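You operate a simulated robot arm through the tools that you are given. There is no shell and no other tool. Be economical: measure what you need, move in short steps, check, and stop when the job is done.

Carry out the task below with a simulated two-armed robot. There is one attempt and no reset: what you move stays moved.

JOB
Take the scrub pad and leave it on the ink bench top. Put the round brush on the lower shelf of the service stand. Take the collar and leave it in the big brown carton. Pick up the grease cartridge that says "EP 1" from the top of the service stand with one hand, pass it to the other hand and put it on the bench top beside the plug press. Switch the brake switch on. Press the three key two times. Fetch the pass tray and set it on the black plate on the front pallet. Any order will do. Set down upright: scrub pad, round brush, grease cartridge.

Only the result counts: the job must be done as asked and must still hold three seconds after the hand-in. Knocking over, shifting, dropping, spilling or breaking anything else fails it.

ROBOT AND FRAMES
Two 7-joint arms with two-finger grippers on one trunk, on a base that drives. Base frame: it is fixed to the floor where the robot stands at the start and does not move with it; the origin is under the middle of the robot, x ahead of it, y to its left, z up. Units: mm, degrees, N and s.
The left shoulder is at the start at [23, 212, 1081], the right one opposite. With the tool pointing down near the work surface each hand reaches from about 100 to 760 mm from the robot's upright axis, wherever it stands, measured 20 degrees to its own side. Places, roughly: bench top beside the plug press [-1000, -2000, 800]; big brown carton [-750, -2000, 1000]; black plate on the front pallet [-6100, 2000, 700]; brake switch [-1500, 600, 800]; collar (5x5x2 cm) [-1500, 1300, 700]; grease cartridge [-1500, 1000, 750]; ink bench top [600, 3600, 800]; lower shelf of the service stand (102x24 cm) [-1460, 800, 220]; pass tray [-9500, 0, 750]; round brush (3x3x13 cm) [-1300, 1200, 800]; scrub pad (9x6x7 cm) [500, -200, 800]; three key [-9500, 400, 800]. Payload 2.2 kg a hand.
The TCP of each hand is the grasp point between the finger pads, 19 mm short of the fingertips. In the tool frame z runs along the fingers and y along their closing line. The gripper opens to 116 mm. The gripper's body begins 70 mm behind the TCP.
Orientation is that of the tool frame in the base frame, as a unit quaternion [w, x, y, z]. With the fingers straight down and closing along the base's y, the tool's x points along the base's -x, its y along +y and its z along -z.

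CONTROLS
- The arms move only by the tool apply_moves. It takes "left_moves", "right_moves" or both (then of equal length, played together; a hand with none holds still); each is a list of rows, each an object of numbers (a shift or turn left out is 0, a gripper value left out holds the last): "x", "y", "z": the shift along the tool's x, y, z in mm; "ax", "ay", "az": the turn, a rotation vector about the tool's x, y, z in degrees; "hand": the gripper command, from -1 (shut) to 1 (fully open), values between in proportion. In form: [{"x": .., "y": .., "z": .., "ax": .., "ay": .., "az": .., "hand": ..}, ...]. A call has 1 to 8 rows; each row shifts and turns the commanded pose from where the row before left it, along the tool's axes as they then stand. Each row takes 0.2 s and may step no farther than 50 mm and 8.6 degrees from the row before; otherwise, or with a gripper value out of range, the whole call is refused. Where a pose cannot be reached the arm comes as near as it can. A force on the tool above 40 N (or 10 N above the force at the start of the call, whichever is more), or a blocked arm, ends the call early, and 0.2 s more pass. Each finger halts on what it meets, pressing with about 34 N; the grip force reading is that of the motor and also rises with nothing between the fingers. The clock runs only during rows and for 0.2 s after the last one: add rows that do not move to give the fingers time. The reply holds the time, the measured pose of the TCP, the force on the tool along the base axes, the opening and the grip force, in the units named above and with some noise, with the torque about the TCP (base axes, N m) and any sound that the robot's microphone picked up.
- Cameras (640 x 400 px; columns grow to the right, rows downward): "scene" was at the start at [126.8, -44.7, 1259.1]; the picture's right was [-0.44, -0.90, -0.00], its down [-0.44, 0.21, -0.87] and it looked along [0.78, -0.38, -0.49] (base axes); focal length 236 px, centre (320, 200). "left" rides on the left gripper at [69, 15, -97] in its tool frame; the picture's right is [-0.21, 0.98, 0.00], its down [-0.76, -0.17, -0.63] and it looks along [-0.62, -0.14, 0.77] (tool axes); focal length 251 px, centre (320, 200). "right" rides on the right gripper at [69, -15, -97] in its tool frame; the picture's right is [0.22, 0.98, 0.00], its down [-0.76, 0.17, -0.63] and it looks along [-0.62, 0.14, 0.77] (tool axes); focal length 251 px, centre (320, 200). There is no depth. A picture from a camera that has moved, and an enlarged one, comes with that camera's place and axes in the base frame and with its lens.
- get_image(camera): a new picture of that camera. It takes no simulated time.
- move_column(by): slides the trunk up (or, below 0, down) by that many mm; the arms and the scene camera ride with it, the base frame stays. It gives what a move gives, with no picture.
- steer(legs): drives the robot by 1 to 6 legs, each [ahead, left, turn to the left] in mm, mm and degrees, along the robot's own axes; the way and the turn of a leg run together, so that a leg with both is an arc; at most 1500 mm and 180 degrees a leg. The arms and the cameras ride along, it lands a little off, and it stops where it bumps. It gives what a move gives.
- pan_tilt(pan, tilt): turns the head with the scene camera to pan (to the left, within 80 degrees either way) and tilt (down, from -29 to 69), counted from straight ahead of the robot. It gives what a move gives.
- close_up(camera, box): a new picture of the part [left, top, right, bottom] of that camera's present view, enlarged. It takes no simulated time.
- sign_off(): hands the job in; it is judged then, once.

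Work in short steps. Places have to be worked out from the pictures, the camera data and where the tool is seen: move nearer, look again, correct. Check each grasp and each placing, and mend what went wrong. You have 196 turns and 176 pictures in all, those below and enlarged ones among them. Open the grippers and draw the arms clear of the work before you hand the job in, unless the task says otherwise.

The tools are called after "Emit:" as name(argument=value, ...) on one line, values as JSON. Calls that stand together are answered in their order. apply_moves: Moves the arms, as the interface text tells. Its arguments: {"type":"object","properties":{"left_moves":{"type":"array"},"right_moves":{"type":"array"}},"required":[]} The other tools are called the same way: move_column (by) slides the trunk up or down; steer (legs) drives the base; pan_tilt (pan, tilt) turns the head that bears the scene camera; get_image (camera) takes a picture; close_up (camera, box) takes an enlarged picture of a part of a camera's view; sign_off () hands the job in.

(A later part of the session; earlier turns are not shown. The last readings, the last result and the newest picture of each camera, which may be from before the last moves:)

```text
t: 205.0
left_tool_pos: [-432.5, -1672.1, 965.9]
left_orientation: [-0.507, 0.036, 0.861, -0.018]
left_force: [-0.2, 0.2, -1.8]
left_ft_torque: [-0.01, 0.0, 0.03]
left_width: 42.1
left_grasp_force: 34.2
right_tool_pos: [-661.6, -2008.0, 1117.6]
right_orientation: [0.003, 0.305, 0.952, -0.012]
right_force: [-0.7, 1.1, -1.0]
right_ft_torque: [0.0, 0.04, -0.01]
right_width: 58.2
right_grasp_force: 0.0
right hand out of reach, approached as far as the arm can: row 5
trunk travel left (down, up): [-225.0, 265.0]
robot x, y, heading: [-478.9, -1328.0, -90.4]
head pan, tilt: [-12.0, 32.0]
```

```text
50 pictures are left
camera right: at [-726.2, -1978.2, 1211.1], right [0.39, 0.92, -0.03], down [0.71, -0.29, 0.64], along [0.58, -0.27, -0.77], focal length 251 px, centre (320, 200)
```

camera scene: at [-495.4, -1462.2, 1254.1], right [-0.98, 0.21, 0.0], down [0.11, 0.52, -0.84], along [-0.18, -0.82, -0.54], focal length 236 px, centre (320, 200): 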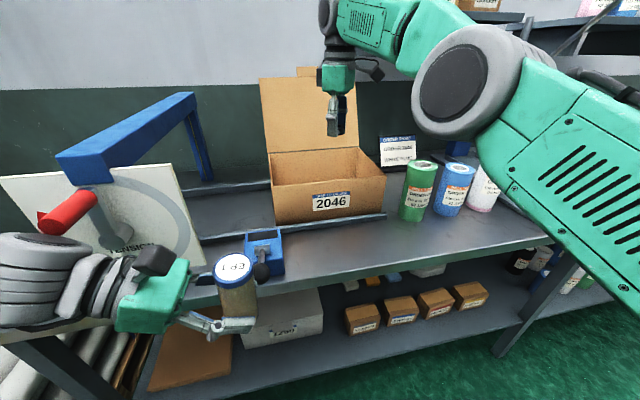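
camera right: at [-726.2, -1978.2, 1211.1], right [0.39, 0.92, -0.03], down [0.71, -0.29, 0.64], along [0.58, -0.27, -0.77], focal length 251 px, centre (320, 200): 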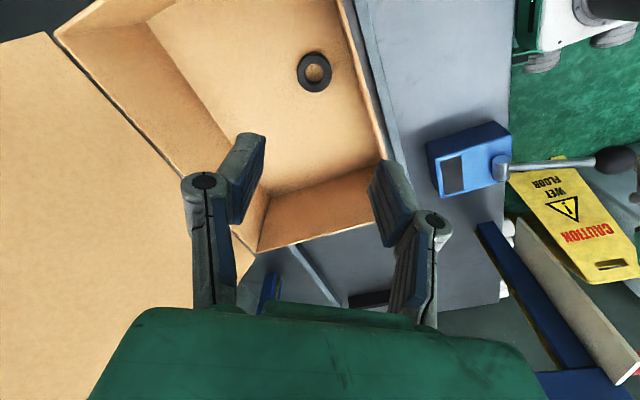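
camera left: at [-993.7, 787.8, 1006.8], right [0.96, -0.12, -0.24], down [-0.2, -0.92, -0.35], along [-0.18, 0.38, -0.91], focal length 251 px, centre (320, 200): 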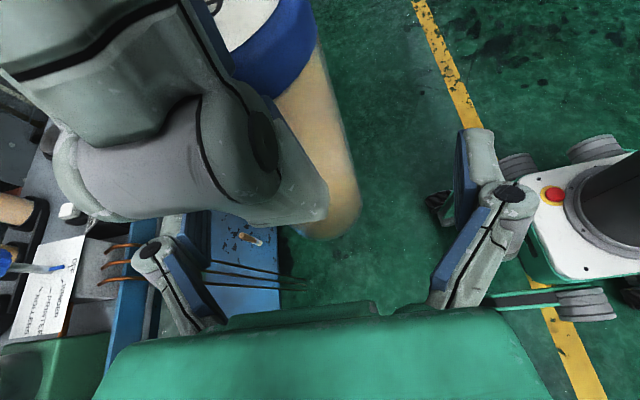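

Collar lies in the carton. Retract the right hand and move right toward the plug press, then look for the spot.

Emit:
apply_moves(right_moves=[{"x": 28, "y": 38}, {"x": 28, "y": 38}, {"x": 28, "y": 38}, {"x": 28, "y": 38}, {"x": 28, "y": 38}, {"x": 28, "y": 38}, {"x": 12, "y": 18}])

Emit:
steer(legs=[[-60, 0, 0], [0, -560, 0.5]])

Emit:
pan_tilt(pan=-8, tilt=38)

Emit:
get_image(camera="scene")

```text
t: 206.6
left_tool_pos: [-431.7, -1672.6, 965.6]
left_orientation: [-0.508, 0.035, 0.861, -0.017]
left_force: [-0.9, -0.3, -1.1]
left_ft_torque: [0.0, 0.01, -0.02]
left_width: 42.3
left_grasp_force: 35.2
right_tool_pos: [-631.7, -1967.3, 1189.4]
right_orientation: [0.004, 0.304, 0.952, -0.013]
right_force: [0.1, 0.4, -0.4]
right_ft_torque: [0.02, -0.02, 0.02]
right_width: 58.0
right_grasp_force: 0.0
right hand out of reach, approached as far as the arm can: row 1, 2, 3, 4, 5, 6, 7
trunk travel left (down, up): [-225.0, 265.0]
robot x, y, heading: [-475.0, -1330.9, -90.5]
head pan, tilt: [-12.0, 32.0]
```

```text
t: 210.3
left_tool_pos: [-983.0, -1612.8, 965.1]
left_orientation: [-0.509, 0.029, 0.86, -0.021]
left_force: [-0.2, 0.3, -1.4]
left_ft_torque: [-0.01, -0.03, -0.01]
left_width: 42.3
left_grasp_force: 34.2
right_tool_pos: [-1180.8, -1911.0, 1190.4]
right_orientation: [0.004, 0.299, 0.954, -0.014]
right_force: [0.6, 1.1, 0.9]
right_ft_torque: [0.03, -0.03, 0.01]
right_width: 57.8
right_grasp_force: 0.1
trunk travel left (down, up): [-225.0, 265.0]
robot x, y, heading: [-1032.7, -1270.3, -89.7]
head pan, tilt: [-12.0, 32.0]
```

```text
t: 211.0
left_tool_pos: [-983.1, -1610.6, 966.6]
left_orientation: [-0.508, 0.032, 0.86, -0.021]
left_force: [0.0, 0.5, -1.1]
left_ft_torque: [0.0, 0.01, -0.03]
left_width: 42.1
left_grasp_force: 34.1
right_tool_pos: [-1178.5, -1908.3, 1190.9]
right_orientation: [0.001, 0.298, 0.954, -0.01]
right_force: [-0.2, -0.4, -0.2]
right_ft_torque: [0.01, 0.05, -0.01]
right_width: 58.1
right_grasp_force: 0.0
trunk travel left (down, up): [-225.0, 265.0]
robot x, y, heading: [-1035.3, -1269.8, -89.6]
head pan, tilt: [-8.0, 38.0]
```

```text
49 pictures are left
camera scene: at [-1038.6, -1399.8, 1245.2], right [-0.99, 0.13, 0.0], down [0.08, 0.61, -0.79], along [-0.11, -0.78, -0.62], focal length 236 px, centre (320, 200)
```

scene: 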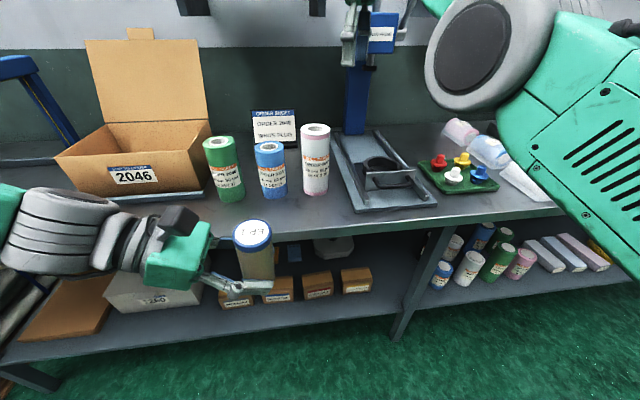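

The right arm did not retract and is near the press; I back the robot straight away first, then tuck the right hand.

Emit:
steer(legs=[[-330, 0, 0]])

Emit:
apply_moves(right_moves=[{"z": 40}, {"z": 40}, {"x": 25, "y": 36}, {"x": 25, "y": 36}, {"x": 25, "y": 36}, {}])

```text
t: 213.2
left_tool_pos: [-990.0, -1266.0, 967.4]
left_orientation: [-0.507, 0.03, 0.861, -0.022]
left_force: [0.4, 0.7, -0.5]
left_ft_torque: [-0.02, 0.0, 0.02]
left_width: 42.1
left_grasp_force: 34.5
right_tool_pos: [-1183.8, -1564.4, 1190.9]
right_orientation: [0.004, 0.298, 0.954, -0.01]
right_force: [-0.4, 0.1, 0.3]
right_ft_torque: [0.0, -0.03, -0.02]
right_width: 57.9
right_grasp_force: 0.1
trunk travel left (down, up): [-225.0, 265.0]
robot x, y, heading: [-1037.2, -923.0, -89.7]
head pan, tilt: [-8.0, 38.0]
```

```text
t: 214.7
left_tool_pos: [-989.1, -1262.6, 967.4]
left_orientation: [-0.507, 0.031, 0.861, -0.023]
left_force: [-0.1, 0.0, -1.4]
left_ft_torque: [0.0, 0.02, -0.01]
left_width: 42.2
left_grasp_force: 33.8
right_tool_pos: [-1149.5, -1571.8, 1161.5]
right_orientation: [0.004, 0.298, 0.954, -0.01]
right_force: [-0.2, 0.5, -0.7]
right_ft_torque: [0.02, 0.01, 0.0]
right_width: 58.1
right_grasp_force: 0.0
right hand out of reach, approached as far as the arm can: row 1, 2, 3, 4, 5
trunk travel left (down, up): [-225.0, 265.0]
robot x, y, heading: [-1039.7, -925.0, -89.6]
head pan, tilt: [-8.0, 38.0]
```

Emit:
apply_moves(right_moves=[{"z": 45}, {"z": 45}, {"z": 45}, {"z": 45}, {}, {}, {}])

Emit:
get_image(camera="scene")

```text
t: 216.2
left_tool_pos: [-987.7, -1262.5, 968.0]
left_orientation: [-0.507, 0.033, 0.861, -0.022]
left_force: [-0.9, -0.2, -0.8]
left_ft_torque: [-0.01, 0.02, 0.01]
left_width: 42.2
left_grasp_force: 33.4
right_tool_pos: [-1138.1, -1622.9, 995.5]
right_orientation: [0.003, 0.297, 0.955, -0.011]
right_force: [0.1, 0.9, -0.3]
right_ft_torque: [0.02, 0.0, -0.02]
right_width: 58.0
right_grasp_force: 0.1
right hand out of reach, approached as far as the arm can: row 1, 2, 3, 4
trunk travel left (down, up): [-225.0, 265.0]
robot x, y, heading: [-1037.2, -927.5, -89.5]
head pan, tilt: [-8.0, 38.0]
```

```text
48 pictures are left
camera scene: at [-1044.2, -1056.5, 1245.2], right [-0.99, 0.13, 0.0], down [0.08, 0.61, -0.79], along [-0.1, -0.78, -0.62], focal length 236 px, centre (320, 200)
```

scene: 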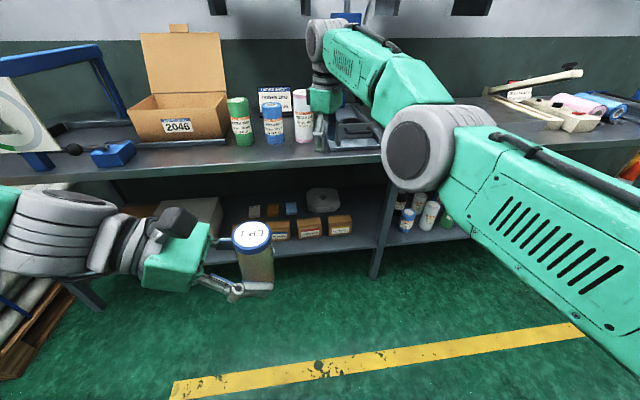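

The command has likely been pulled too close to the body; push the commanded pose forward again.

Emit:
apply_moves(right_moves=[{"x": -25, "y": -36}, {"x": -25, "y": -36}, {"x": -25, "y": -36}, {"x": -25, "y": -36}, {"x": -25, "y": -36}, {}, {}])

```text
t: 217.8
left_tool_pos: [-988.2, -1261.5, 968.0]
left_orientation: [-0.506, 0.031, 0.862, -0.025]
left_force: [-1.1, 0.7, -1.4]
left_ft_torque: [0.02, -0.01, 0.04]
left_width: 42.2
left_grasp_force: 33.8
right_tool_pos: [-1151.6, -1629.5, 988.3]
right_orientation: [0.003, 0.298, 0.955, -0.01]
right_force: [0.4, -0.7, -0.6]
right_ft_torque: [0.01, 0.01, 0.01]
right_width: 58.0
right_grasp_force: 0.0
right hand out of reach, approached as far as the arm can: row 1, 2, 3, 4, 5
trunk travel left (down, up): [-225.0, 265.0]
robot x, y, heading: [-1036.3, -921.8, -89.8]
head pan, tilt: [-8.0, 38.0]
```

Emit:
apply_moves(right_moves=[{"az": 8.4}, {"az": 8.4}, {"az": 8.4}, {"az": 8.4}, {"az": 8.4}, {"az": 8.4}, {"az": 6}, {}])

```text
t: 219.7
left_tool_pos: [-988.6, -1263.3, 967.9]
left_orientation: [-0.507, 0.03, 0.861, -0.024]
left_force: [0.4, 0.1, -0.7]
left_ft_torque: [-0.01, 0.02, -0.02]
left_width: 41.9
left_grasp_force: 33.7
right_tool_pos: [-1150.3, -1627.0, 989.2]
right_orientation: [0.008, 0.714, 0.7, -0.008]
right_force: [0.2, 0.5, 0.2]
right_ft_torque: [0.02, 0.0, -0.03]
right_width: 57.8
right_grasp_force: 0.1
trunk travel left (down, up): [-225.0, 265.0]
robot x, y, heading: [-1037.2, -928.3, -89.6]
head pan, tilt: [-8.0, 38.0]
```

Reachable again with the hand straight. Retract it now.

Emit:
apply_moves(right_moves=[{"x": 45}, {"x": 45}, {"x": 45}, {"x": 45}, {"x": 20, "z": -30}, {"z": -40, "y": -30}, {"y": -40}, {}])

```text
t: 221.4
left_tool_pos: [-990.3, -1262.1, 968.5]
left_orientation: [-0.507, 0.031, 0.861, -0.024]
left_force: [0.5, -0.2, -0.7]
left_ft_torque: [0.0, -0.01, -0.01]
left_width: 41.6
left_grasp_force: 33.7
right_tool_pos: [-1215.6, -1419.0, 1054.4]
right_orientation: [0.009, 0.714, 0.7, -0.008]
right_force: [0.0, 0.0, -0.6]
right_ft_torque: [-0.03, -0.02, 0.0]
right_width: 57.7
right_grasp_force: 0.2
trunk travel left (down, up): [-225.0, 265.0]
robot x, y, heading: [-1035.8, -925.0, -89.7]
head pan, tilt: [-8.0, 38.0]
```

Emit:
apply_moves(left_moves=[{"y": -40}, {"y": -40}, {"y": -40}, {"y": -35}, {}], right_moves=[{"x": 40}, {"x": 40}, {"x": 40}, {}, {}])

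Emit:
steer(legs=[[0, -120, 0], [380, 0, 0]])

Emit:
pan_tilt(pan=5, tilt=45)

Emit:
get_image(camera="scene")

```text
t: 222.7
left_tool_pos: [-989.8, -1414.2, 981.8]
left_orientation: [-0.507, 0.031, 0.861, -0.024]
left_force: [0.9, 0.6, -0.9]
left_ft_torque: [0.0, 0.0, 0.03]
left_width: 41.8
left_grasp_force: 34.4
right_tool_pos: [-1211.2, -1302.4, 1050.8]
right_orientation: [0.008, 0.713, 0.701, -0.01]
right_force: [0.0, 0.5, -0.7]
right_ft_torque: [-0.04, 0.02, 0.03]
right_width: 58.3
right_grasp_force: 0.0
trunk travel left (down, up): [-225.0, 265.0]
robot x, y, heading: [-1039.9, -925.8, -89.8]
head pan, tilt: [-8.0, 38.0]
```

```text
t: 225.9
left_tool_pos: [-1146.4, -1800.6, 981.9]
left_orientation: [-0.493, 0.031, 0.869, -0.024]
left_force: [-1.9, 0.5, -1.3]
left_ft_torque: [-0.04, -0.13, 0.06]
left_width: 41.7
left_grasp_force: 33.8
right_tool_pos: [-1371.0, -1690.9, 1044.2]
right_orientation: [0.02, 0.712, 0.702, 0.005]
right_force: [-1.3, 0.0, 0.1]
right_ft_torque: [0.06, -0.16, 0.03]
right_width: 58.1
right_grasp_force: 0.1
trunk travel left (down, up): [-225.0, 265.0]
robot x, y, heading: [-1165.1, -1314.8, -89.2]
head pan, tilt: [-8.0, 38.0]
```

```text
t: 226.7
left_tool_pos: [-1142.6, -1797.5, 982.9]
left_orientation: [-0.497, 0.034, 0.867, -0.024]
left_force: [-1.8, 0.6, -0.6]
left_ft_torque: [-0.04, -0.08, 0.04]
left_width: 41.7
left_grasp_force: 34.2
right_tool_pos: [-1366.2, -1689.3, 1047.7]
right_orientation: [0.017, 0.713, 0.701, 0.001]
right_force: [-1.2, 1.1, -0.2]
right_ft_torque: [0.0, -0.09, -0.02]
right_width: 58.1
right_grasp_force: 0.1
trunk travel left (down, up): [-225.0, 265.0]
robot x, y, heading: [-1169.8, -1314.8, -89.0]
head pan, tilt: [5.0, 45.0]
```

```text
47 pictures are left
camera scene: at [-1165.5, -1438.0, 1235.1], right [-0.99, -0.1, -0.01], down [-0.07, 0.71, -0.7], along [0.08, -0.7, -0.71], focal length 236 px, centre (320, 200)
```

scene: 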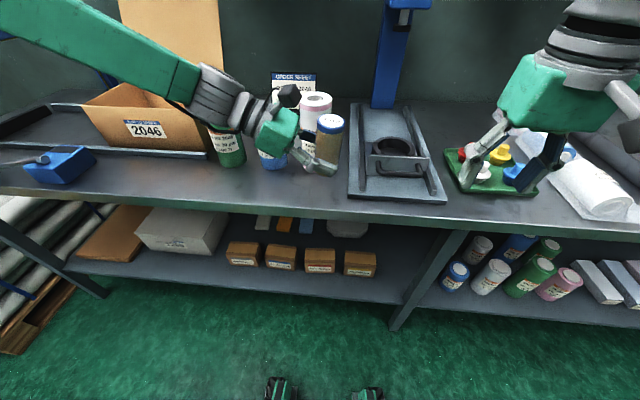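

Target spot [-1130,-1845], just left of the press base. Move there and lower most of the way.

Emit:
apply_moves(left_moves=[{"y": -20, "x": -3, "z": -6}, {"y": -22, "x": -3, "z": -5}, {"x": -22, "z": 12}, {"x": -22, "z": 12}, {"x": -20, "z": 11}, {}, {}])

Emit:
close_up(camera="scene", box=[220, 70, 460, 230])

Emit:
get_image(camera="left")

```text
t: 228.3
left_tool_pos: [-1116.9, -1845.4, 912.2]
left_orientation: [-0.501, 0.031, 0.864, -0.025]
left_force: [-0.4, 0.3, -1.9]
left_ft_torque: [0.01, -0.01, -0.01]
left_width: 41.6
left_grasp_force: 34.1
right_tool_pos: [-1351.2, -1689.7, 1049.9]
right_orientation: [0.014, 0.712, 0.702, -0.004]
right_force: [1.2, -0.5, 0.3]
right_ft_torque: [0.0, 0.0, 0.02]
right_width: 58.0
right_grasp_force: 0.1
trunk travel left (down, up): [-225.0, 265.0]
robot x, y, heading: [-1163.3, -1310.6, -89.0]
head pan, tilt: [5.0, 45.0]
```

```text
2.50 times, centred on (340, 150) of scene
camera zoom: at [-1146.5, -1438.2, 1234.9], right [-0.99, -0.1, 0.01], down [-0.08, 0.71, -0.7], along [0.07, -0.7, -0.71], focal length 590 px, centre (270, 325)
```

zoom: 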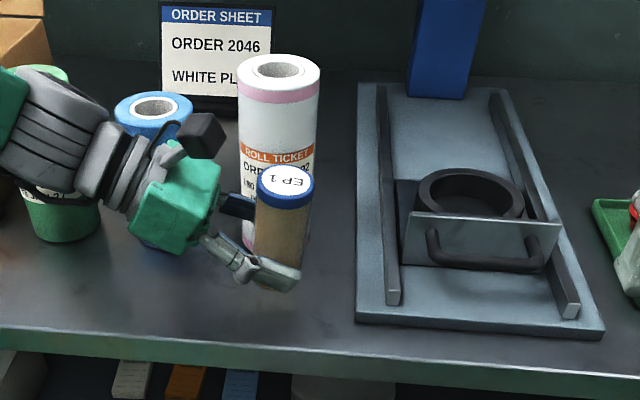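

```text
45 pictures are left
camera left: at [-1065.7, -1826.5, 1019.3], right [0.14, 0.96, -0.26], down [0.92, -0.22, -0.33], along [-0.37, -0.19, -0.91], focal length 251 px, centre (320, 200)
```

left: 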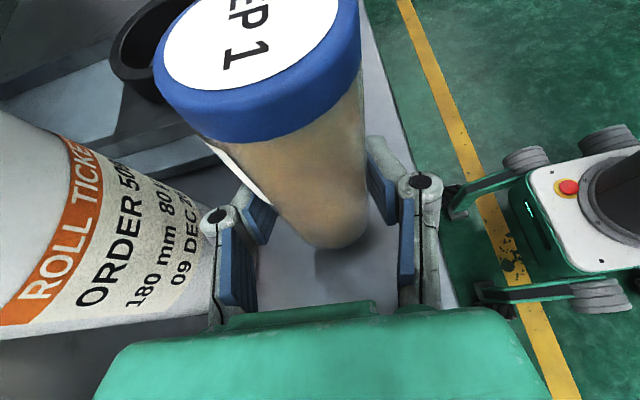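

Move 12 mm away from the pink roll, then lower gently.

Emit:
apply_moves(left_moves=[{"y": 7}, {"y": 6}, {"x": -10, "z": 5.5}, {"x": -9, "z": 5}, {}, {}])

Emit:
apply_moves(left_moves=[{"x": -3.5, "z": 2}, {"x": -3.5, "z": 2}, {}])

Emit:
get_image(camera="left")

```text
t: 229.7
left_tool_pos: [-1086.7, -1833.7, 888.0]
left_orientation: [-0.51, 0.029, 0.859, -0.026]
left_force: [1.2, 0.4, -1.3]
left_ft_torque: [0.02, 0.06, -0.05]
left_width: 41.5
left_grasp_force: 34.1
right_tool_pos: [-1320.8, -1689.8, 1054.0]
right_orientation: [0.006, 0.712, 0.702, -0.013]
right_force: [1.1, -0.5, 0.3]
right_ft_torque: [0.04, 0.06, 0.03]
right_width: 58.0
right_grasp_force: 0.1
trunk travel left (down, up): [-225.0, 265.0]
robot x, y, heading: [-1160.2, -1314.1, -89.2]
head pan, tilt: [5.0, 45.0]
```

```text
t: 230.5
left_tool_pos: [-1090.6, -1834.5, 881.3]
left_orientation: [-0.51, 0.029, 0.859, -0.027]
left_force: [1.4, 0.3, -1.1]
left_ft_torque: [0.01, 0.1, -0.02]
left_width: 41.6
left_grasp_force: 33.6
right_tool_pos: [-1325.3, -1688.1, 1053.4]
right_orientation: [0.007, 0.712, 0.703, -0.012]
right_force: [0.5, -0.1, -0.5]
right_ft_torque: [-0.01, 0.09, -0.01]
right_width: 57.9
right_grasp_force: 0.0
trunk travel left (down, up): [-225.0, 265.0]
robot x, y, heading: [-1158.5, -1311.9, -89.1]
head pan, tilt: [5.0, 45.0]
```

```text
44 pictures are left
camera left: at [-1038.7, -1814.7, 987.2], right [0.13, 0.96, -0.26], down [0.91, -0.22, -0.35], along [-0.39, -0.19, -0.9], focal length 251 px, centre (320, 200)
```

left: 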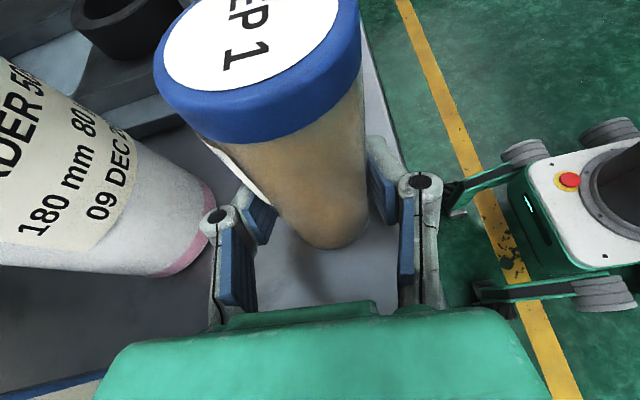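

Emit:
apply_moves(left_moves=[{"x": 5, "z": 9}, {"x": -3.5, "z": 2}, {"x": -3.5, "z": 2}, {}])

Emit:
apply_moves(left_moves=[{"x": -3.5, "z": 2}, {"x": -3.5, "z": 2}, {}])

```text
t: 231.5
left_tool_pos: [-1105.6, -1835.6, 873.6]
left_orientation: [-0.507, 0.031, 0.861, -0.026]
left_force: [4.7, -0.1, 17.6]
left_ft_torque: [0.31, 0.45, -0.11]
left_width: 41.5
left_grasp_force: 31.9
right_tool_pos: [-1331.9, -1688.7, 1052.5]
right_orientation: [0.008, 0.711, 0.703, -0.009]
right_force: [1.1, 0.7, -0.2]
right_ft_torque: [0.01, 0.02, 0.02]
right_width: 58.1
right_grasp_force: 0.0
trunk travel left (down, up): [-225.0, 265.0]
robot x, y, heading: [-1161.3, -1312.1, -89.1]
head pan, tilt: [5.0, 45.0]
```

```text
t: 232.3
left_tool_pos: [-1118.4, -1835.0, 872.1]
left_orientation: [-0.507, 0.034, 0.861, -0.026]
left_force: [-3.3, 1.0, 36.6]
left_ft_torque: [0.74, 0.21, -0.07]
left_width: 39.3
left_grasp_force: 33.7
right_tool_pos: [-1342.0, -1686.3, 1052.4]
right_orientation: [0.012, 0.712, 0.702, -0.007]
right_force: [-0.4, -0.4, -0.3]
right_ft_torque: [-0.02, 0.0, 0.0]
right_width: 57.8
right_grasp_force: 0.1
trunk travel left (down, up): [-225.0, 265.0]
robot x, y, heading: [-1161.9, -1313.5, -89.1]
head pan, tilt: [5.0, 45.0]
```

Contact with bench (z≈833). Ease the pressure and release gradually.

Emit:
apply_moves(left_moves=[{"x": 3.5, "z": -2}, {"x": 2, "z": -1}, {"hand": -0.2}, {"hand": -0.1}, {"hand": 0.1}, {}])

Emit:
get_image(camera="left")

```text
t: 233.7
left_tool_pos: [-1118.8, -1835.6, 871.3]
left_orientation: [-0.503, 0.032, 0.863, -0.024]
left_force: [0.0, -0.7, 1.4]
left_ft_torque: [0.07, 0.0, -0.02]
left_width: 65.1
left_grasp_force: 0.1
right_tool_pos: [-1344.0, -1689.6, 1050.0]
right_orientation: [0.011, 0.713, 0.701, -0.006]
right_force: [0.7, -0.3, -0.3]
right_ft_torque: [-0.01, 0.03, 0.01]
right_width: 58.1
right_grasp_force: 0.1
trunk travel left (down, up): [-225.0, 265.0]
robot x, y, heading: [-1167.6, -1313.7, -89.3]
head pan, tilt: [5.0, 45.0]
```

```text
43 pictures are left
camera left: at [-1067.7, -1816.5, 977.9], right [0.13, 0.96, -0.26], down [0.92, -0.22, -0.33], along [-0.37, -0.19, -0.91], focal length 251 px, centre (320, 200)
```

left: 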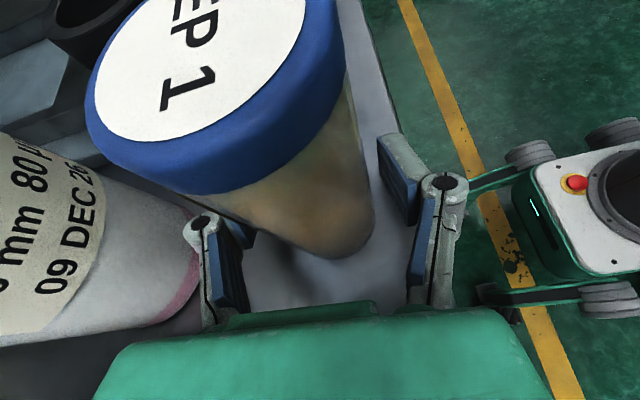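

Emit:
close_up(camera="scene", box=[240, 90, 420, 220])

```text
3.08 times, centred on (330, 155) of scene
camera zoom: at [-1152.0, -1437.7, 1235.0], right [-0.99, -0.1, 0.0], down [-0.07, 0.71, -0.7], along [0.07, -0.7, -0.71], focal length 727 px, centre (289, 338)
```

zoom: 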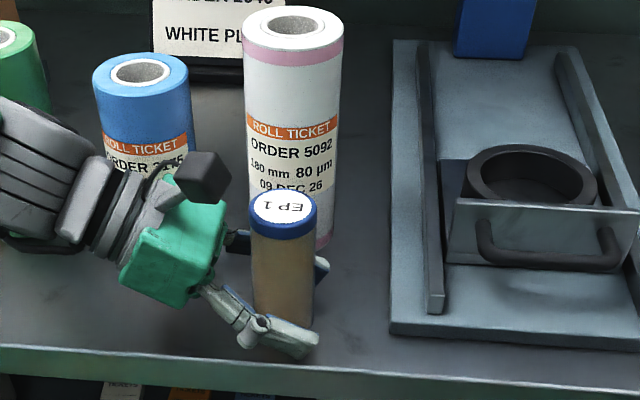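

Standing upright. Withdraw the left hand back along its fingers.

Emit:
apply_moves(left_moves=[{"z": -10}, {"z": -15}, {"z": -20}, {"z": -25}, {"z": -30}, {"z": -35}, {"z": -35, "x": 20}, {"x": 40}])

Emit:
close_up(camera="scene", box=[200, 60, 440, 220])

```text
t: 235.5
left_tool_pos: [-1002.5, -1825.4, 1007.5]
left_orientation: [-0.503, 0.032, 0.863, -0.026]
left_force: [-0.6, -0.7, -0.1]
left_ft_torque: [-0.01, -0.01, 0.02]
left_width: 63.6
left_grasp_force: 0.1
right_tool_pos: [-1344.7, -1688.1, 1050.3]
right_orientation: [0.013, 0.712, 0.702, -0.005]
right_force: [-1.4, -0.3, -0.4]
right_ft_torque: [0.01, -0.06, -0.02]
right_width: 57.9
right_grasp_force: 0.1
trunk travel left (down, up): [-225.0, 265.0]
robot x, y, heading: [-1165.6, -1310.9, -88.9]
head pan, tilt: [5.0, 45.0]
```

```text
2.50 times, centred on (320, 140) of scene
camera zoom: at [-1153.0, -1436.5, 1235.2], right [-0.99, -0.1, 0.0], down [-0.07, 0.71, -0.71], along [0.07, -0.7, -0.71], focal length 590 px, centre (320, 350)
```

zoom: 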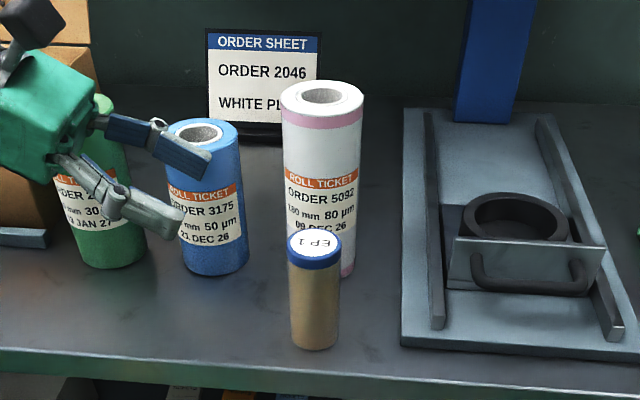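

Cartridge is standing beside the press. Back off, straighten the left hand, and turn toward -x to survey the way.

Emit:
steer(legs=[[-560, 0, 0], [0, 0, -91]])

Emit:
apply_moves(left_moves=[{"ay": -8.5}, {"ay": -8.5}, {"ay": -8.5}, {"ay": -8.5}, {"ay": -8.5}, {"ay": -8.5}, {"ay": -8.5, "hand": 1}, {}])

Emit:
apply_moves(left_moves=[{"az": 8.2}, {"az": 8.2}, {"az": 8.2}, {"az": 8.2}, {"az": 8.2}, {"az": 8.2}, {"az": 8.2}, {"az": 8.2}])

Emit:
pan_tilt(pan=0, tilt=15)

Emit:
get_image(camera="scene")

```text
t: 242.5
left_tool_pos: [-1686.7, -913.8, 1006.6]
left_orientation: [-0.375, 0.631, 0.59, 0.337]
left_force: [-0.2, 0.0, -0.1]
left_ft_torque: [-0.02, 0.03, 0.01]
left_width: 63.9
left_grasp_force: 0.1
right_tool_pos: [-1552.6, -569.5, 1050.7]
right_orientation: [0.004, 1.0, -0.003, -0.012]
right_force: [-0.9, 0.2, 0.9]
right_ft_torque: [-0.02, -0.01, 0.01]
right_width: 58.0
right_grasp_force: 0.0
trunk travel left (down, up): [-225.0, 265.0]
robot x, y, heading: [-1177.5, -744.8, -178.4]
head pan, tilt: [5.0, 45.0]
```

```text
t: 244.3
left_tool_pos: [-1684.3, -911.1, 1008.4]
left_orientation: [-0.033, 0.714, 0.699, -0.023]
left_force: [0.1, -0.4, -0.7]
left_ft_torque: [0.03, -0.01, 0.01]
left_width: 115.8
left_grasp_force: 0.1
right_tool_pos: [-1550.2, -567.4, 1052.1]
right_orientation: [0.005, 1.0, -0.005, -0.015]
right_force: [-0.6, 0.2, -0.7]
right_ft_torque: [-0.02, 0.01, -0.01]
right_width: 58.1
right_grasp_force: 0.0
trunk travel left (down, up): [-225.0, 265.0]
robot x, y, heading: [-1175.6, -742.7, -178.5]
head pan, tilt: [5.0, 45.0]
```

```text
t: 246.1
left_tool_pos: [-1684.0, -913.2, 1008.2]
left_orientation: [-0.017, 0.979, 0.2, -0.036]
left_force: [-0.4, 1.1, 0.0]
left_ft_torque: [-0.01, -0.04, -0.01]
left_width: 116.5
left_grasp_force: 0.0
right_tool_pos: [-1550.8, -568.6, 1051.5]
right_orientation: [0.004, 1.0, -0.004, -0.014]
right_force: [-0.6, 0.1, -0.2]
right_ft_torque: [0.0, -0.01, 0.0]
right_width: 57.9
right_grasp_force: 0.0
trunk travel left (down, up): [-225.0, 265.0]
robot x, y, heading: [-1172.8, -743.9, -178.7]
head pan, tilt: [5.0, 45.0]
```

```text
t: 247.1
left_tool_pos: [-1684.7, -912.8, 1007.3]
left_orientation: [-0.017, 0.979, 0.201, -0.037]
left_force: [-0.2, 0.8, 0.0]
left_ft_torque: [-0.02, -0.02, 0.01]
left_width: 116.1
left_grasp_force: 0.1
right_tool_pos: [-1549.5, -569.2, 1050.8]
right_orientation: [0.005, 1.0, -0.002, -0.014]
right_force: [0.8, 0.2, 0.5]
right_ft_torque: [-0.02, 0.02, -0.03]
right_width: 58.1
right_grasp_force: 0.0
trunk travel left (down, up): [-225.0, 265.0]
robot x, y, heading: [-1176.4, -745.6, -178.8]
head pan, tilt: [0.0, 15.0]
```

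```text
40 pictures are left
camera scene: at [-1307.8, -748.9, 1281.8], right [-0.02, 1.0, 0.0], down [0.26, 0.01, -0.96], along [-0.96, -0.02, -0.26], focal length 236 px, centre (320, 200)
```

scene: 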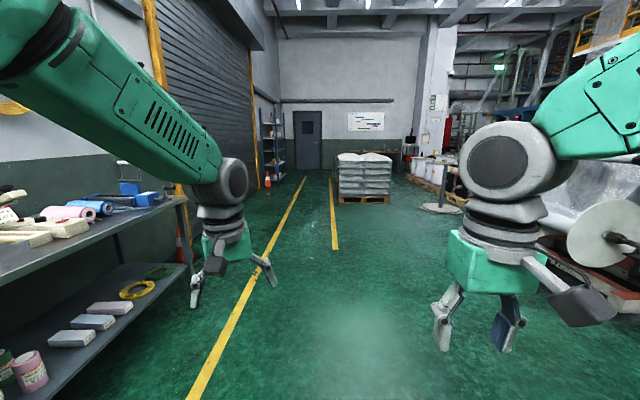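

The way along y≈-745 is clear. Finish straightening the left hand and drive along it.

Emit:
apply_moves(left_moves=[{"az": 7.8, "x": 20}, {"az": 7.8, "x": 20}, {"az": 7.8, "x": 20}, {}])

Emit:
steer(legs=[[0, 0, -1.3], [1500, 0, 0], [1500, 0, 0], [1500, 0, 0], [1200, 0, 0]])

Emit:
get_image(camera="scene")

```text
t: 248.1
left_tool_pos: [-1626.9, -895.1, 1002.5]
left_orientation: [-0.009, 0.999, -0.003, -0.039]
left_force: [0.0, 0.1, 0.1]
left_ft_torque: [0.0, 0.0, 0.0]
left_width: 116.3
left_grasp_force: 0.0
right_tool_pos: [-1551.8, -566.9, 1051.0]
right_orientation: [0.005, 1.0, -0.004, -0.013]
right_force: [-0.6, -0.6, 0.4]
right_ft_torque: [-0.02, -0.04, 0.03]
right_width: 58.2
right_grasp_force: 0.1
trunk travel left (down, up): [-225.0, 265.0]
robot x, y, heading: [-1173.7, -745.0, -178.4]
head pan, tilt: [0.0, 15.0]
```

```text
t: 275.8
left_tool_pos: [-7374.5, -926.7, 1003.8]
left_orientation: [-0.009, 0.999, -0.023, -0.037]
left_force: [-0.1, 0.2, -0.3]
left_ft_torque: [0.04, 0.0, -0.01]
left_width: 116.0
left_grasp_force: 0.1
right_tool_pos: [-7283.5, -601.7, 1052.1]
right_orientation: [0.004, 1.0, -0.024, -0.013]
right_force: [-0.1, 0.3, 0.3]
right_ft_torque: [-0.01, -0.02, -0.02]
right_width: 57.9
right_grasp_force: 0.0
trunk travel left (down, up): [-225.0, 265.0]
robot x, y, heading: [-6919.5, -795.0, 179.4]
head pan, tilt: [0.0, 15.0]
```

```text
39 pictures are left
camera scene: at [-7049.8, -792.2, 1281.9], right [0.02, 1.0, 0.0], down [0.26, -0.01, -0.97], along [-0.96, 0.02, -0.26], focal length 236 px, centre (320, 200)
```

scene: 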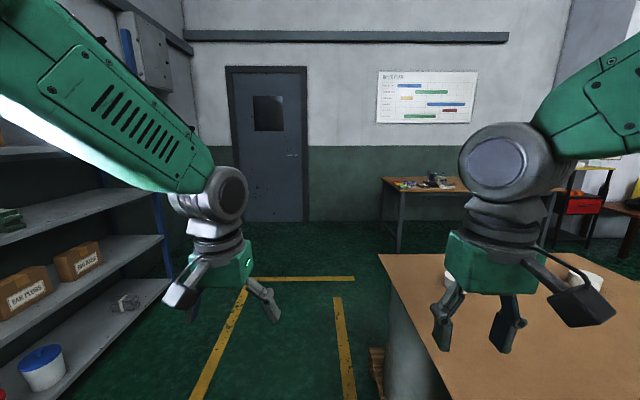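

A desk is on the right and shelves left; the far table (tray, key) is ahead-right. Continue straight ahead between them, then look.

Emit:
steer(legs=[[1500, 0, 0], [130, 0, 0]])

Emit:
pan_tilt(pan=-35, tilt=25)

Emit:
get_image(camera="scene")

```text
t: 284.1
left_tool_pos: [-8994.0, -947.4, 1005.0]
left_orientation: [-0.01, 0.999, -0.004, -0.04]
left_force: [0.4, 0.5, 0.4]
left_ft_torque: [0.02, -0.01, 0.02]
left_width: 116.0
left_grasp_force: 0.1
right_tool_pos: [-8918.1, -620.0, 1052.5]
right_orientation: [0.005, 1.0, -0.006, -0.015]
right_force: [-0.5, -0.6, -0.8]
right_ft_torque: [0.0, -0.01, 0.01]
right_width: 57.9
right_grasp_force: 0.1
trunk travel left (down, up): [-225.0, 265.0]
robot x, y, heading: [-8545.7, -797.0, -178.7]
head pan, tilt: [0.0, 15.0]
```

```text
t: 285.1
left_tool_pos: [-8993.6, -945.5, 1005.5]
left_orientation: [-0.009, 0.999, -0.004, -0.04]
left_force: [0.5, -0.1, -0.2]
left_ft_torque: [0.0, 0.03, -0.02]
left_width: 116.3
left_grasp_force: 0.0
right_tool_pos: [-8915.3, -620.6, 1052.7]
right_orientation: [0.004, 1.0, -0.006, -0.015]
right_force: [0.0, 0.0, 0.1]
right_ft_torque: [-0.02, 0.0, 0.02]
right_width: 58.1
right_grasp_force: 0.1
trunk travel left (down, up): [-225.0, 265.0]
robot x, y, heading: [-8542.8, -799.4, -178.5]
head pan, tilt: [-35.0, 25.0]
```

```text
38 pictures are left
camera scene: at [-8659.9, -747.9, 1265.7], right [0.56, 0.83, 0.0], down [0.35, -0.24, -0.91], along [-0.75, 0.5, -0.42], focal length 236 px, centre (320, 200)
```

scene: 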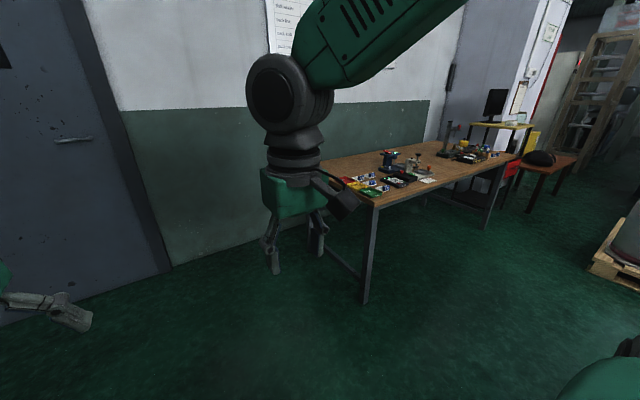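

The target table's front edge is x≈-9395. Strafe right to y≈300 and approach.

Emit:
steer(legs=[[0, -1080, -1.4], [330, 0, 0]])

Emit:
pan_tilt(pan=0, tilt=38)

Emit:
get_image(camera="scene")

```text
t: 292.4
left_tool_pos: [-9332.0, 147.5, 1005.2]
left_orientation: [-0.011, 0.999, -0.014, -0.04]
left_force: [-0.1, -1.0, -0.2]
left_ft_torque: [0.02, -0.02, 0.0]
left_width: 116.1
left_grasp_force: 0.0
right_tool_pos: [-9246.6, 472.8, 1052.9]
right_orientation: [0.004, 1.0, -0.016, -0.016]
right_force: [0.4, -0.4, -1.0]
right_ft_torque: [0.02, -0.04, 0.01]
right_width: 58.0
right_grasp_force: 0.1
trunk travel left (down, up): [-225.0, 265.0]
robot x, y, heading: [-8877.7, 290.3, 180.1]
head pan, tilt: [-35.0, 25.0]
```

```text
t: 293.5
left_tool_pos: [-9328.2, 153.7, 1006.5]
left_orientation: [-0.009, 0.999, -0.016, -0.04]
left_force: [0.1, -0.5, -0.6]
left_ft_torque: [0.0, -0.02, -0.02]
left_width: 116.2
left_grasp_force: 0.1
right_tool_pos: [-9244.4, 478.3, 1054.0]
right_orientation: [0.005, 1.0, -0.017, -0.015]
right_force: [0.7, 0.5, 0.4]
right_ft_torque: [-0.02, 0.0, 0.02]
right_width: 57.9
right_grasp_force: 0.1
trunk travel left (down, up): [-225.0, 265.0]
robot x, y, heading: [-8879.5, 290.7, 180.2]
head pan, tilt: [0.0, 38.0]
```

```text
37 pictures are left
camera scene: at [-9004.3, 291.5, 1245.4], right [0.0, 1.0, 0.0], down [0.62, 0.0, -0.79], along [-0.79, 0.0, -0.62], focal length 236 px, centre (320, 200)
```

scene: 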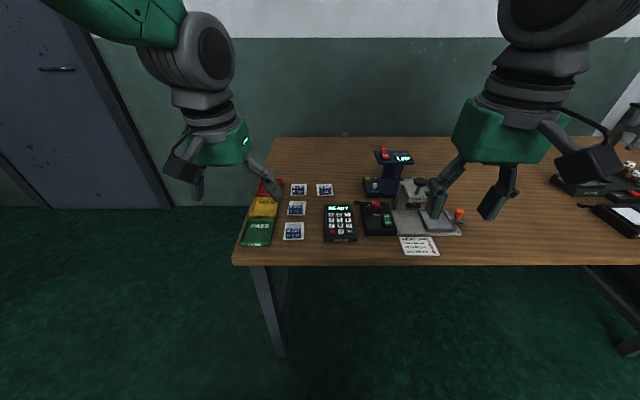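

Emit:
close_up(camera="scene", box=[230, 165, 410, 265])

Emit:
get_image(camera="left")

```text
3.56 times, centred on (320, 215) of scene
camera zoom: at [-9004.3, 291.5, 1245.4], right [0.0, 1.0, 0.0], down [0.62, 0.0, -0.79], along [-0.79, 0.0, -0.62], focal length 840 px, centre (320, 147)
```

zoom: 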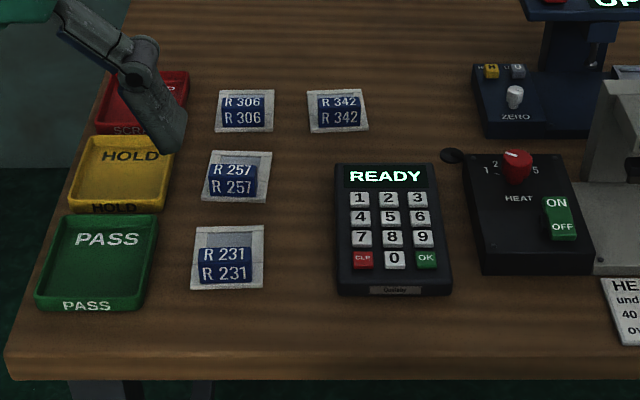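

```text
35 pictures are left
camera left: at [-9252.7, 132.4, 1096.7], right [-0.24, -0.97, 0.0], down [-0.7, 0.18, 0.7], along [-0.67, 0.17, -0.72], focal length 251 px, centre (320, 200)
```

left: 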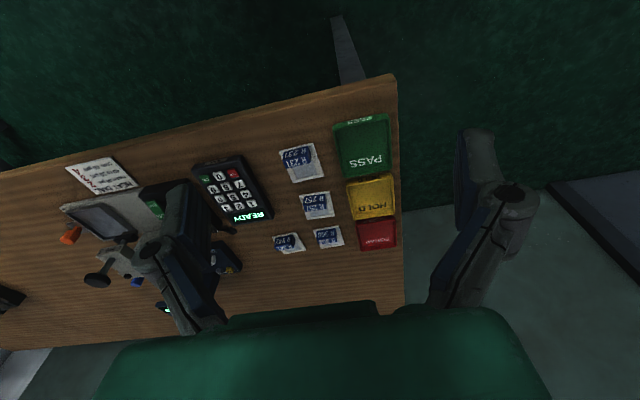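

PASS is the green tray; key "3" is around [-9515,371]. Use the right hand, closed and tilted so just one edge of the tips presses.

Emit:
apply_moves(right_moves=[{"x": -40, "y": 15, "hand": -1}, {"x": -42, "y": 17}, {"x": -42, "y": 17}, {"x": -42, "y": 17}, {"x": -42, "y": 17}, {"x": -40, "y": 17, "z": 15}, {"z": 20}, {}])

Emit:
apply_moves(right_moves=[{"ay": 8.4, "z": 10}, {"ay": 8.4, "z": 10}, {"ay": 8.2, "z": 10}, {"z": 20}, {"z": 20}, {}, {}, {}])

Emit:
get_image(camera="right")

Emit:
close_up(camera="scene", box=[280, 120, 440, 260])

```text
t: 295.3
left_tool_pos: [-9329.5, 151.6, 1005.8]
left_orientation: [-0.01, 0.999, -0.015, -0.041]
left_force: [0.0, -0.6, 0.2]
left_ft_torque: [-0.04, 0.0, -0.02]
left_width: 116.3
left_grasp_force: 0.0
right_tool_pos: [-9496.5, 386.8, 1026.2]
right_orientation: [0.004, 1.0, -0.016, -0.016]
right_force: [-0.6, 0.1, 0.2]
right_ft_torque: [0.0, -0.02, -0.01]
right_width: 0.0
right_grasp_force: 28.8
trunk travel left (down, up): [-225.0, 265.0]
robot x, y, heading: [-8876.5, 292.3, 179.9]
head pan, tilt: [0.0, 38.0]
```

```text
t: 297.1
left_tool_pos: [-9329.9, 151.1, 1006.4]
left_orientation: [-0.009, 0.999, -0.015, -0.041]
left_force: [-0.5, -0.4, 0.1]
left_ft_torque: [0.0, 0.03, 0.0]
left_width: 116.1
left_grasp_force: 0.1
right_tool_pos: [-9466.9, 390.6, 959.2]
right_orientation: [0.008, 0.98, -0.015, 0.201]
right_force: [-0.2, -0.1, 0.3]
right_ft_torque: [-0.01, 0.02, 0.0]
right_width: 0.2
right_grasp_force: 28.7
right hand out of reach, approached as far as the arm can: row 3
trunk travel left (down, up): [-225.0, 265.0]
robot x, y, heading: [-8881.5, 292.5, 179.8]
head pan, tilt: [0.0, 38.0]
```

```text
34 pictures are left
camera right: at [-9439.1, 405.9, 1074.5], right [0.17, -0.98, 0.09], down [-0.95, -0.13, 0.29], along [-0.27, -0.14, -0.95], focal length 251 px, centre (320, 200)
```

right: 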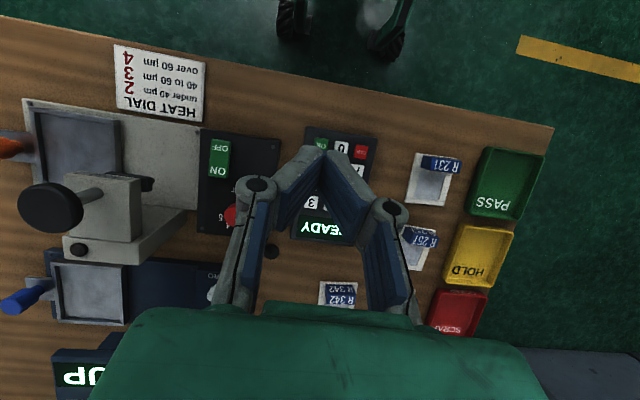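

```text
2.86 times, centred on (360, 190) of scene
camera zoom: at [-9006.4, 289.1, 1245.1], right [0.0, 1.0, 0.0], down [0.62, 0.0, -0.79], along [-0.79, 0.0, -0.62], focal length 675 px, centre (206, 229)
```

zoom: 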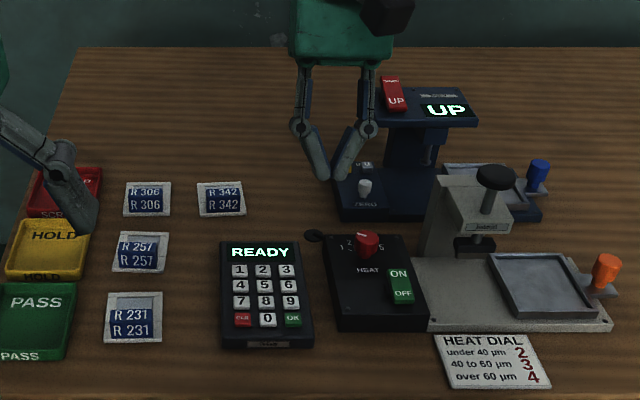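

Key 3 triangulates to [-9531,372,779]. Move the tilted tip over it and descend to ~30 mm above.

Emit:
apply_moves(right_moves=[{"x": -28, "y": 9, "z": -12}, {"x": -29, "y": 9, "z": -12}, {"x": -17, "z": 39}, {"x": -17, "z": 39}, {"x": -17, "z": 39}, {}, {}, {}])

Emit:
get_image(camera="right")

Emit:
close_up(camera="scene", box=[300, 170, 400, 250])

```text
t: 298.9
left_tool_pos: [-9329.7, 150.8, 1006.3]
left_orientation: [-0.009, 0.999, -0.015, -0.041]
left_force: [0.5, -0.2, 0.6]
left_ft_torque: [-0.05, 0.02, -0.04]
left_width: 116.0
left_grasp_force: 0.1
right_tool_pos: [-9495.3, 382.7, 832.8]
right_orientation: [0.008, 0.979, -0.016, 0.202]
right_force: [0.0, 0.0, 0.4]
right_ft_torque: [0.0, 0.02, 0.03]
right_width: 0.0
right_grasp_force: 28.5
right hand out of reach, approached as far as the arm can: row 1, 2, 5
trunk travel left (down, up): [-225.0, 265.0]
robot x, y, heading: [-8877.4, 292.0, 179.9]
head pan, tilt: [0.0, 38.0]
```

```text
32 pictures are left
camera right: at [-9468.2, 398.9, 948.6], right [0.17, -0.98, 0.09], down [-0.95, -0.13, 0.29], along [-0.27, -0.14, -0.95], focal length 251 px, centre (320, 200)
```

right: 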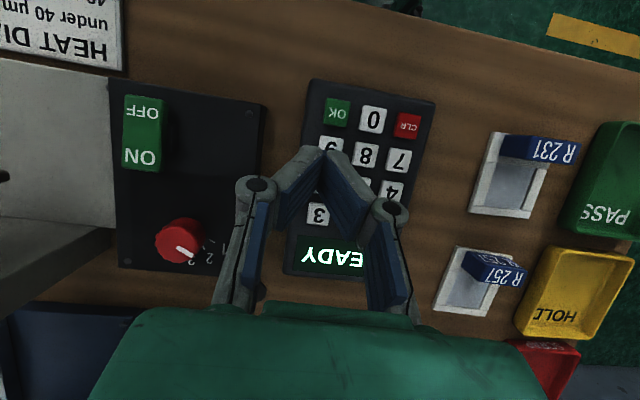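

```text
5.00 times, centred on (350, 210) of scene
camera zoom: at [-9006.5, 289.2, 1245.1], right [0.0, 1.0, 0.0], down [0.62, 0.0, -0.79], along [-0.79, 0.0, -0.62], focal length 1181 px, centre (170, 150)
```

zoom: 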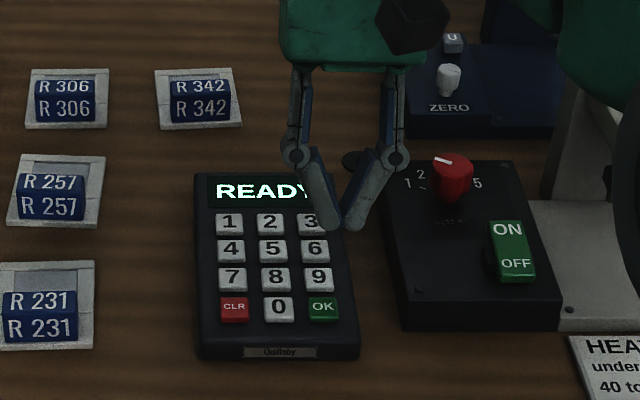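

Reach-limited; drive the base 35 mm ahead and correct sideways.

Emit:
steer(legs=[[37, 0, 0]])

Emit:
apply_moves(right_moves=[{"y": 5}, {"y": 5}, {}, {}, {}])

Emit:
get_image(camera="right")

```text
t: 299.7
left_tool_pos: [-9365.3, 152.5, 1005.9]
left_orientation: [-0.01, 0.999, -0.015, -0.04]
left_force: [-0.5, 0.4, -0.2]
left_ft_torque: [0.0, -0.02, -0.02]
left_width: 116.0
left_grasp_force: 0.0
right_tool_pos: [-9531.0, 384.9, 833.5]
right_orientation: [0.007, 0.979, -0.015, 0.201]
right_force: [0.2, 0.0, 0.0]
right_ft_torque: [-0.02, 0.01, -0.02]
right_width: 0.2
right_grasp_force: 28.7
trunk travel left (down, up): [-225.0, 265.0]
robot x, y, heading: [-8915.3, 289.4, 179.6]
head pan, tilt: [0.0, 38.0]
```

```text
t: 300.9
left_tool_pos: [-9362.7, 151.0, 1006.2]
left_orientation: [-0.01, 0.999, -0.015, -0.043]
left_force: [-0.2, -0.1, 0.2]
left_ft_torque: [0.01, 0.01, 0.01]
left_width: 116.0
left_grasp_force: 0.1
right_tool_pos: [-9528.1, 375.2, 835.1]
right_orientation: [0.008, 0.98, -0.016, 0.2]
right_force: [-0.3, -0.5, -0.3]
right_ft_torque: [0.02, 0.03, -0.04]
right_width: 0.0
right_grasp_force: 28.5
right hand out of reach, approached as far as the arm can: row 1
trunk travel left (down, up): [-225.0, 265.0]
robot x, y, heading: [-8912.8, 291.0, 179.5]
head pan, tilt: [0.0, 38.0]
```

```text
30 pictures are left
camera right: at [-9501.4, 389.0, 950.3], right [0.16, -0.98, 0.09], down [-0.95, -0.13, 0.29], along [-0.27, -0.14, -0.95], focal length 251 px, centre (320, 200)
```

right: 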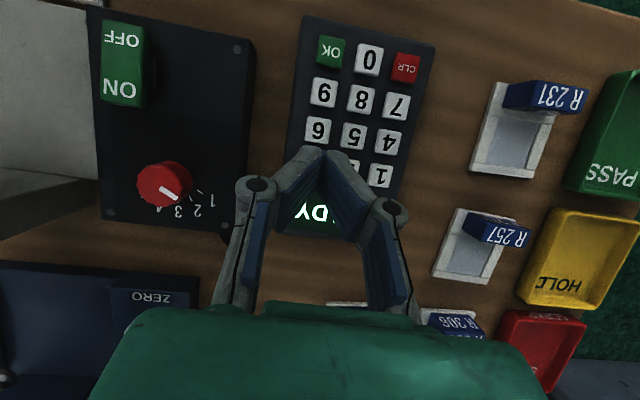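

The contact edge projects onto key 3. Lower to just above it, then press in small steps.

Emit:
apply_moves(right_moves=[{"x": -4, "z": 9}, {"x": -4, "z": 9}, {"x": -1.6, "z": 3.7}, {}, {}])

Emit:
close_up(camera="scene", box=[300, 170, 400, 250])

```text
t: 302.1
left_tool_pos: [-9362.1, 151.5, 1006.6]
left_orientation: [-0.01, 0.999, -0.015, -0.043]
left_force: [-0.3, -0.7, 0.3]
left_ft_torque: [-0.01, 0.02, -0.01]
left_width: 115.8
left_grasp_force: 0.1
right_tool_pos: [-9526.5, 374.8, 811.6]
right_orientation: [0.008, 0.98, -0.016, 0.201]
right_force: [-0.1, 0.1, -0.6]
right_ft_torque: [0.03, 0.02, 0.02]
right_width: 0.0
right_grasp_force: 28.0
trunk travel left (down, up): [-225.0, 265.0]
robot x, y, heading: [-8913.5, 288.8, 179.7]
head pan, tilt: [0.0, 38.0]
```

```text
5.00 times, centred on (350, 210) of scene
camera zoom: at [-9042.3, 289.3, 1245.2], right [0.0, 1.0, 0.0], down [0.62, 0.0, -0.79], along [-0.79, 0.0, -0.62], focal length 1181 px, centre (170, 150)
```

zoom: 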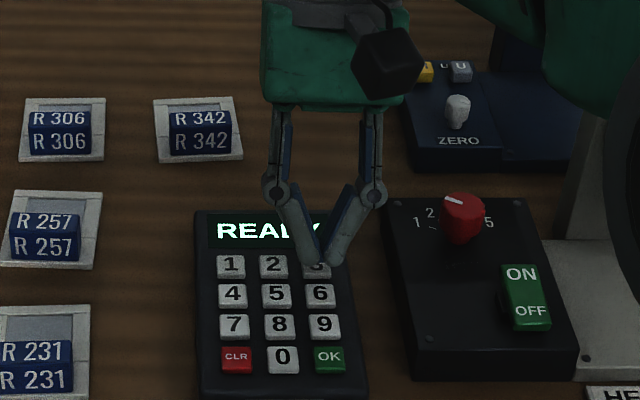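

Emit:
apply_moves(right_moves=[{"x": -4.6, "z": -2, "y": 5}, {"x": -1.2, "z": 2.8}, {"x": -1.2, "z": 2.8}, {}, {}])

Emit:
close_up(camera="scene", box=[310, 180, 390, 240])

```text
t: 303.3
left_tool_pos: [-9363.4, 152.3, 1006.4]
left_orientation: [-0.011, 0.999, -0.016, -0.043]
left_force: [-0.8, -0.1, 0.0]
left_ft_torque: [0.01, 0.0, -0.04]
left_width: 116.0
left_grasp_force: 0.0
right_tool_pos: [-9527.2, 376.6, 805.0]
right_orientation: [0.007, 0.98, -0.015, 0.199]
right_force: [0.5, 0.6, 0.4]
right_ft_torque: [0.0, -0.05, -0.03]
right_width: 0.0
right_grasp_force: 28.8
right hand out of reach, approached as far as the arm can: row 1
trunk travel left (down, up): [-225.0, 265.0]
robot x, y, heading: [-8915.9, 291.2, 179.9]
head pan, tilt: [0.0, 38.0]
```

```text
6.67 times, centred on (350, 210) of scene
camera zoom: at [-9042.2, 289.2, 1245.2], right [0.0, 1.0, 0.0], down [0.62, 0.0, -0.79], along [-0.79, 0.0, -0.62], focal length 1574 px, centre (120, 133)
```

zoom: 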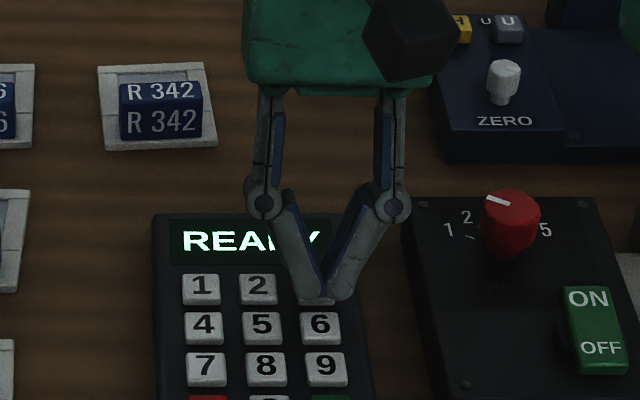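

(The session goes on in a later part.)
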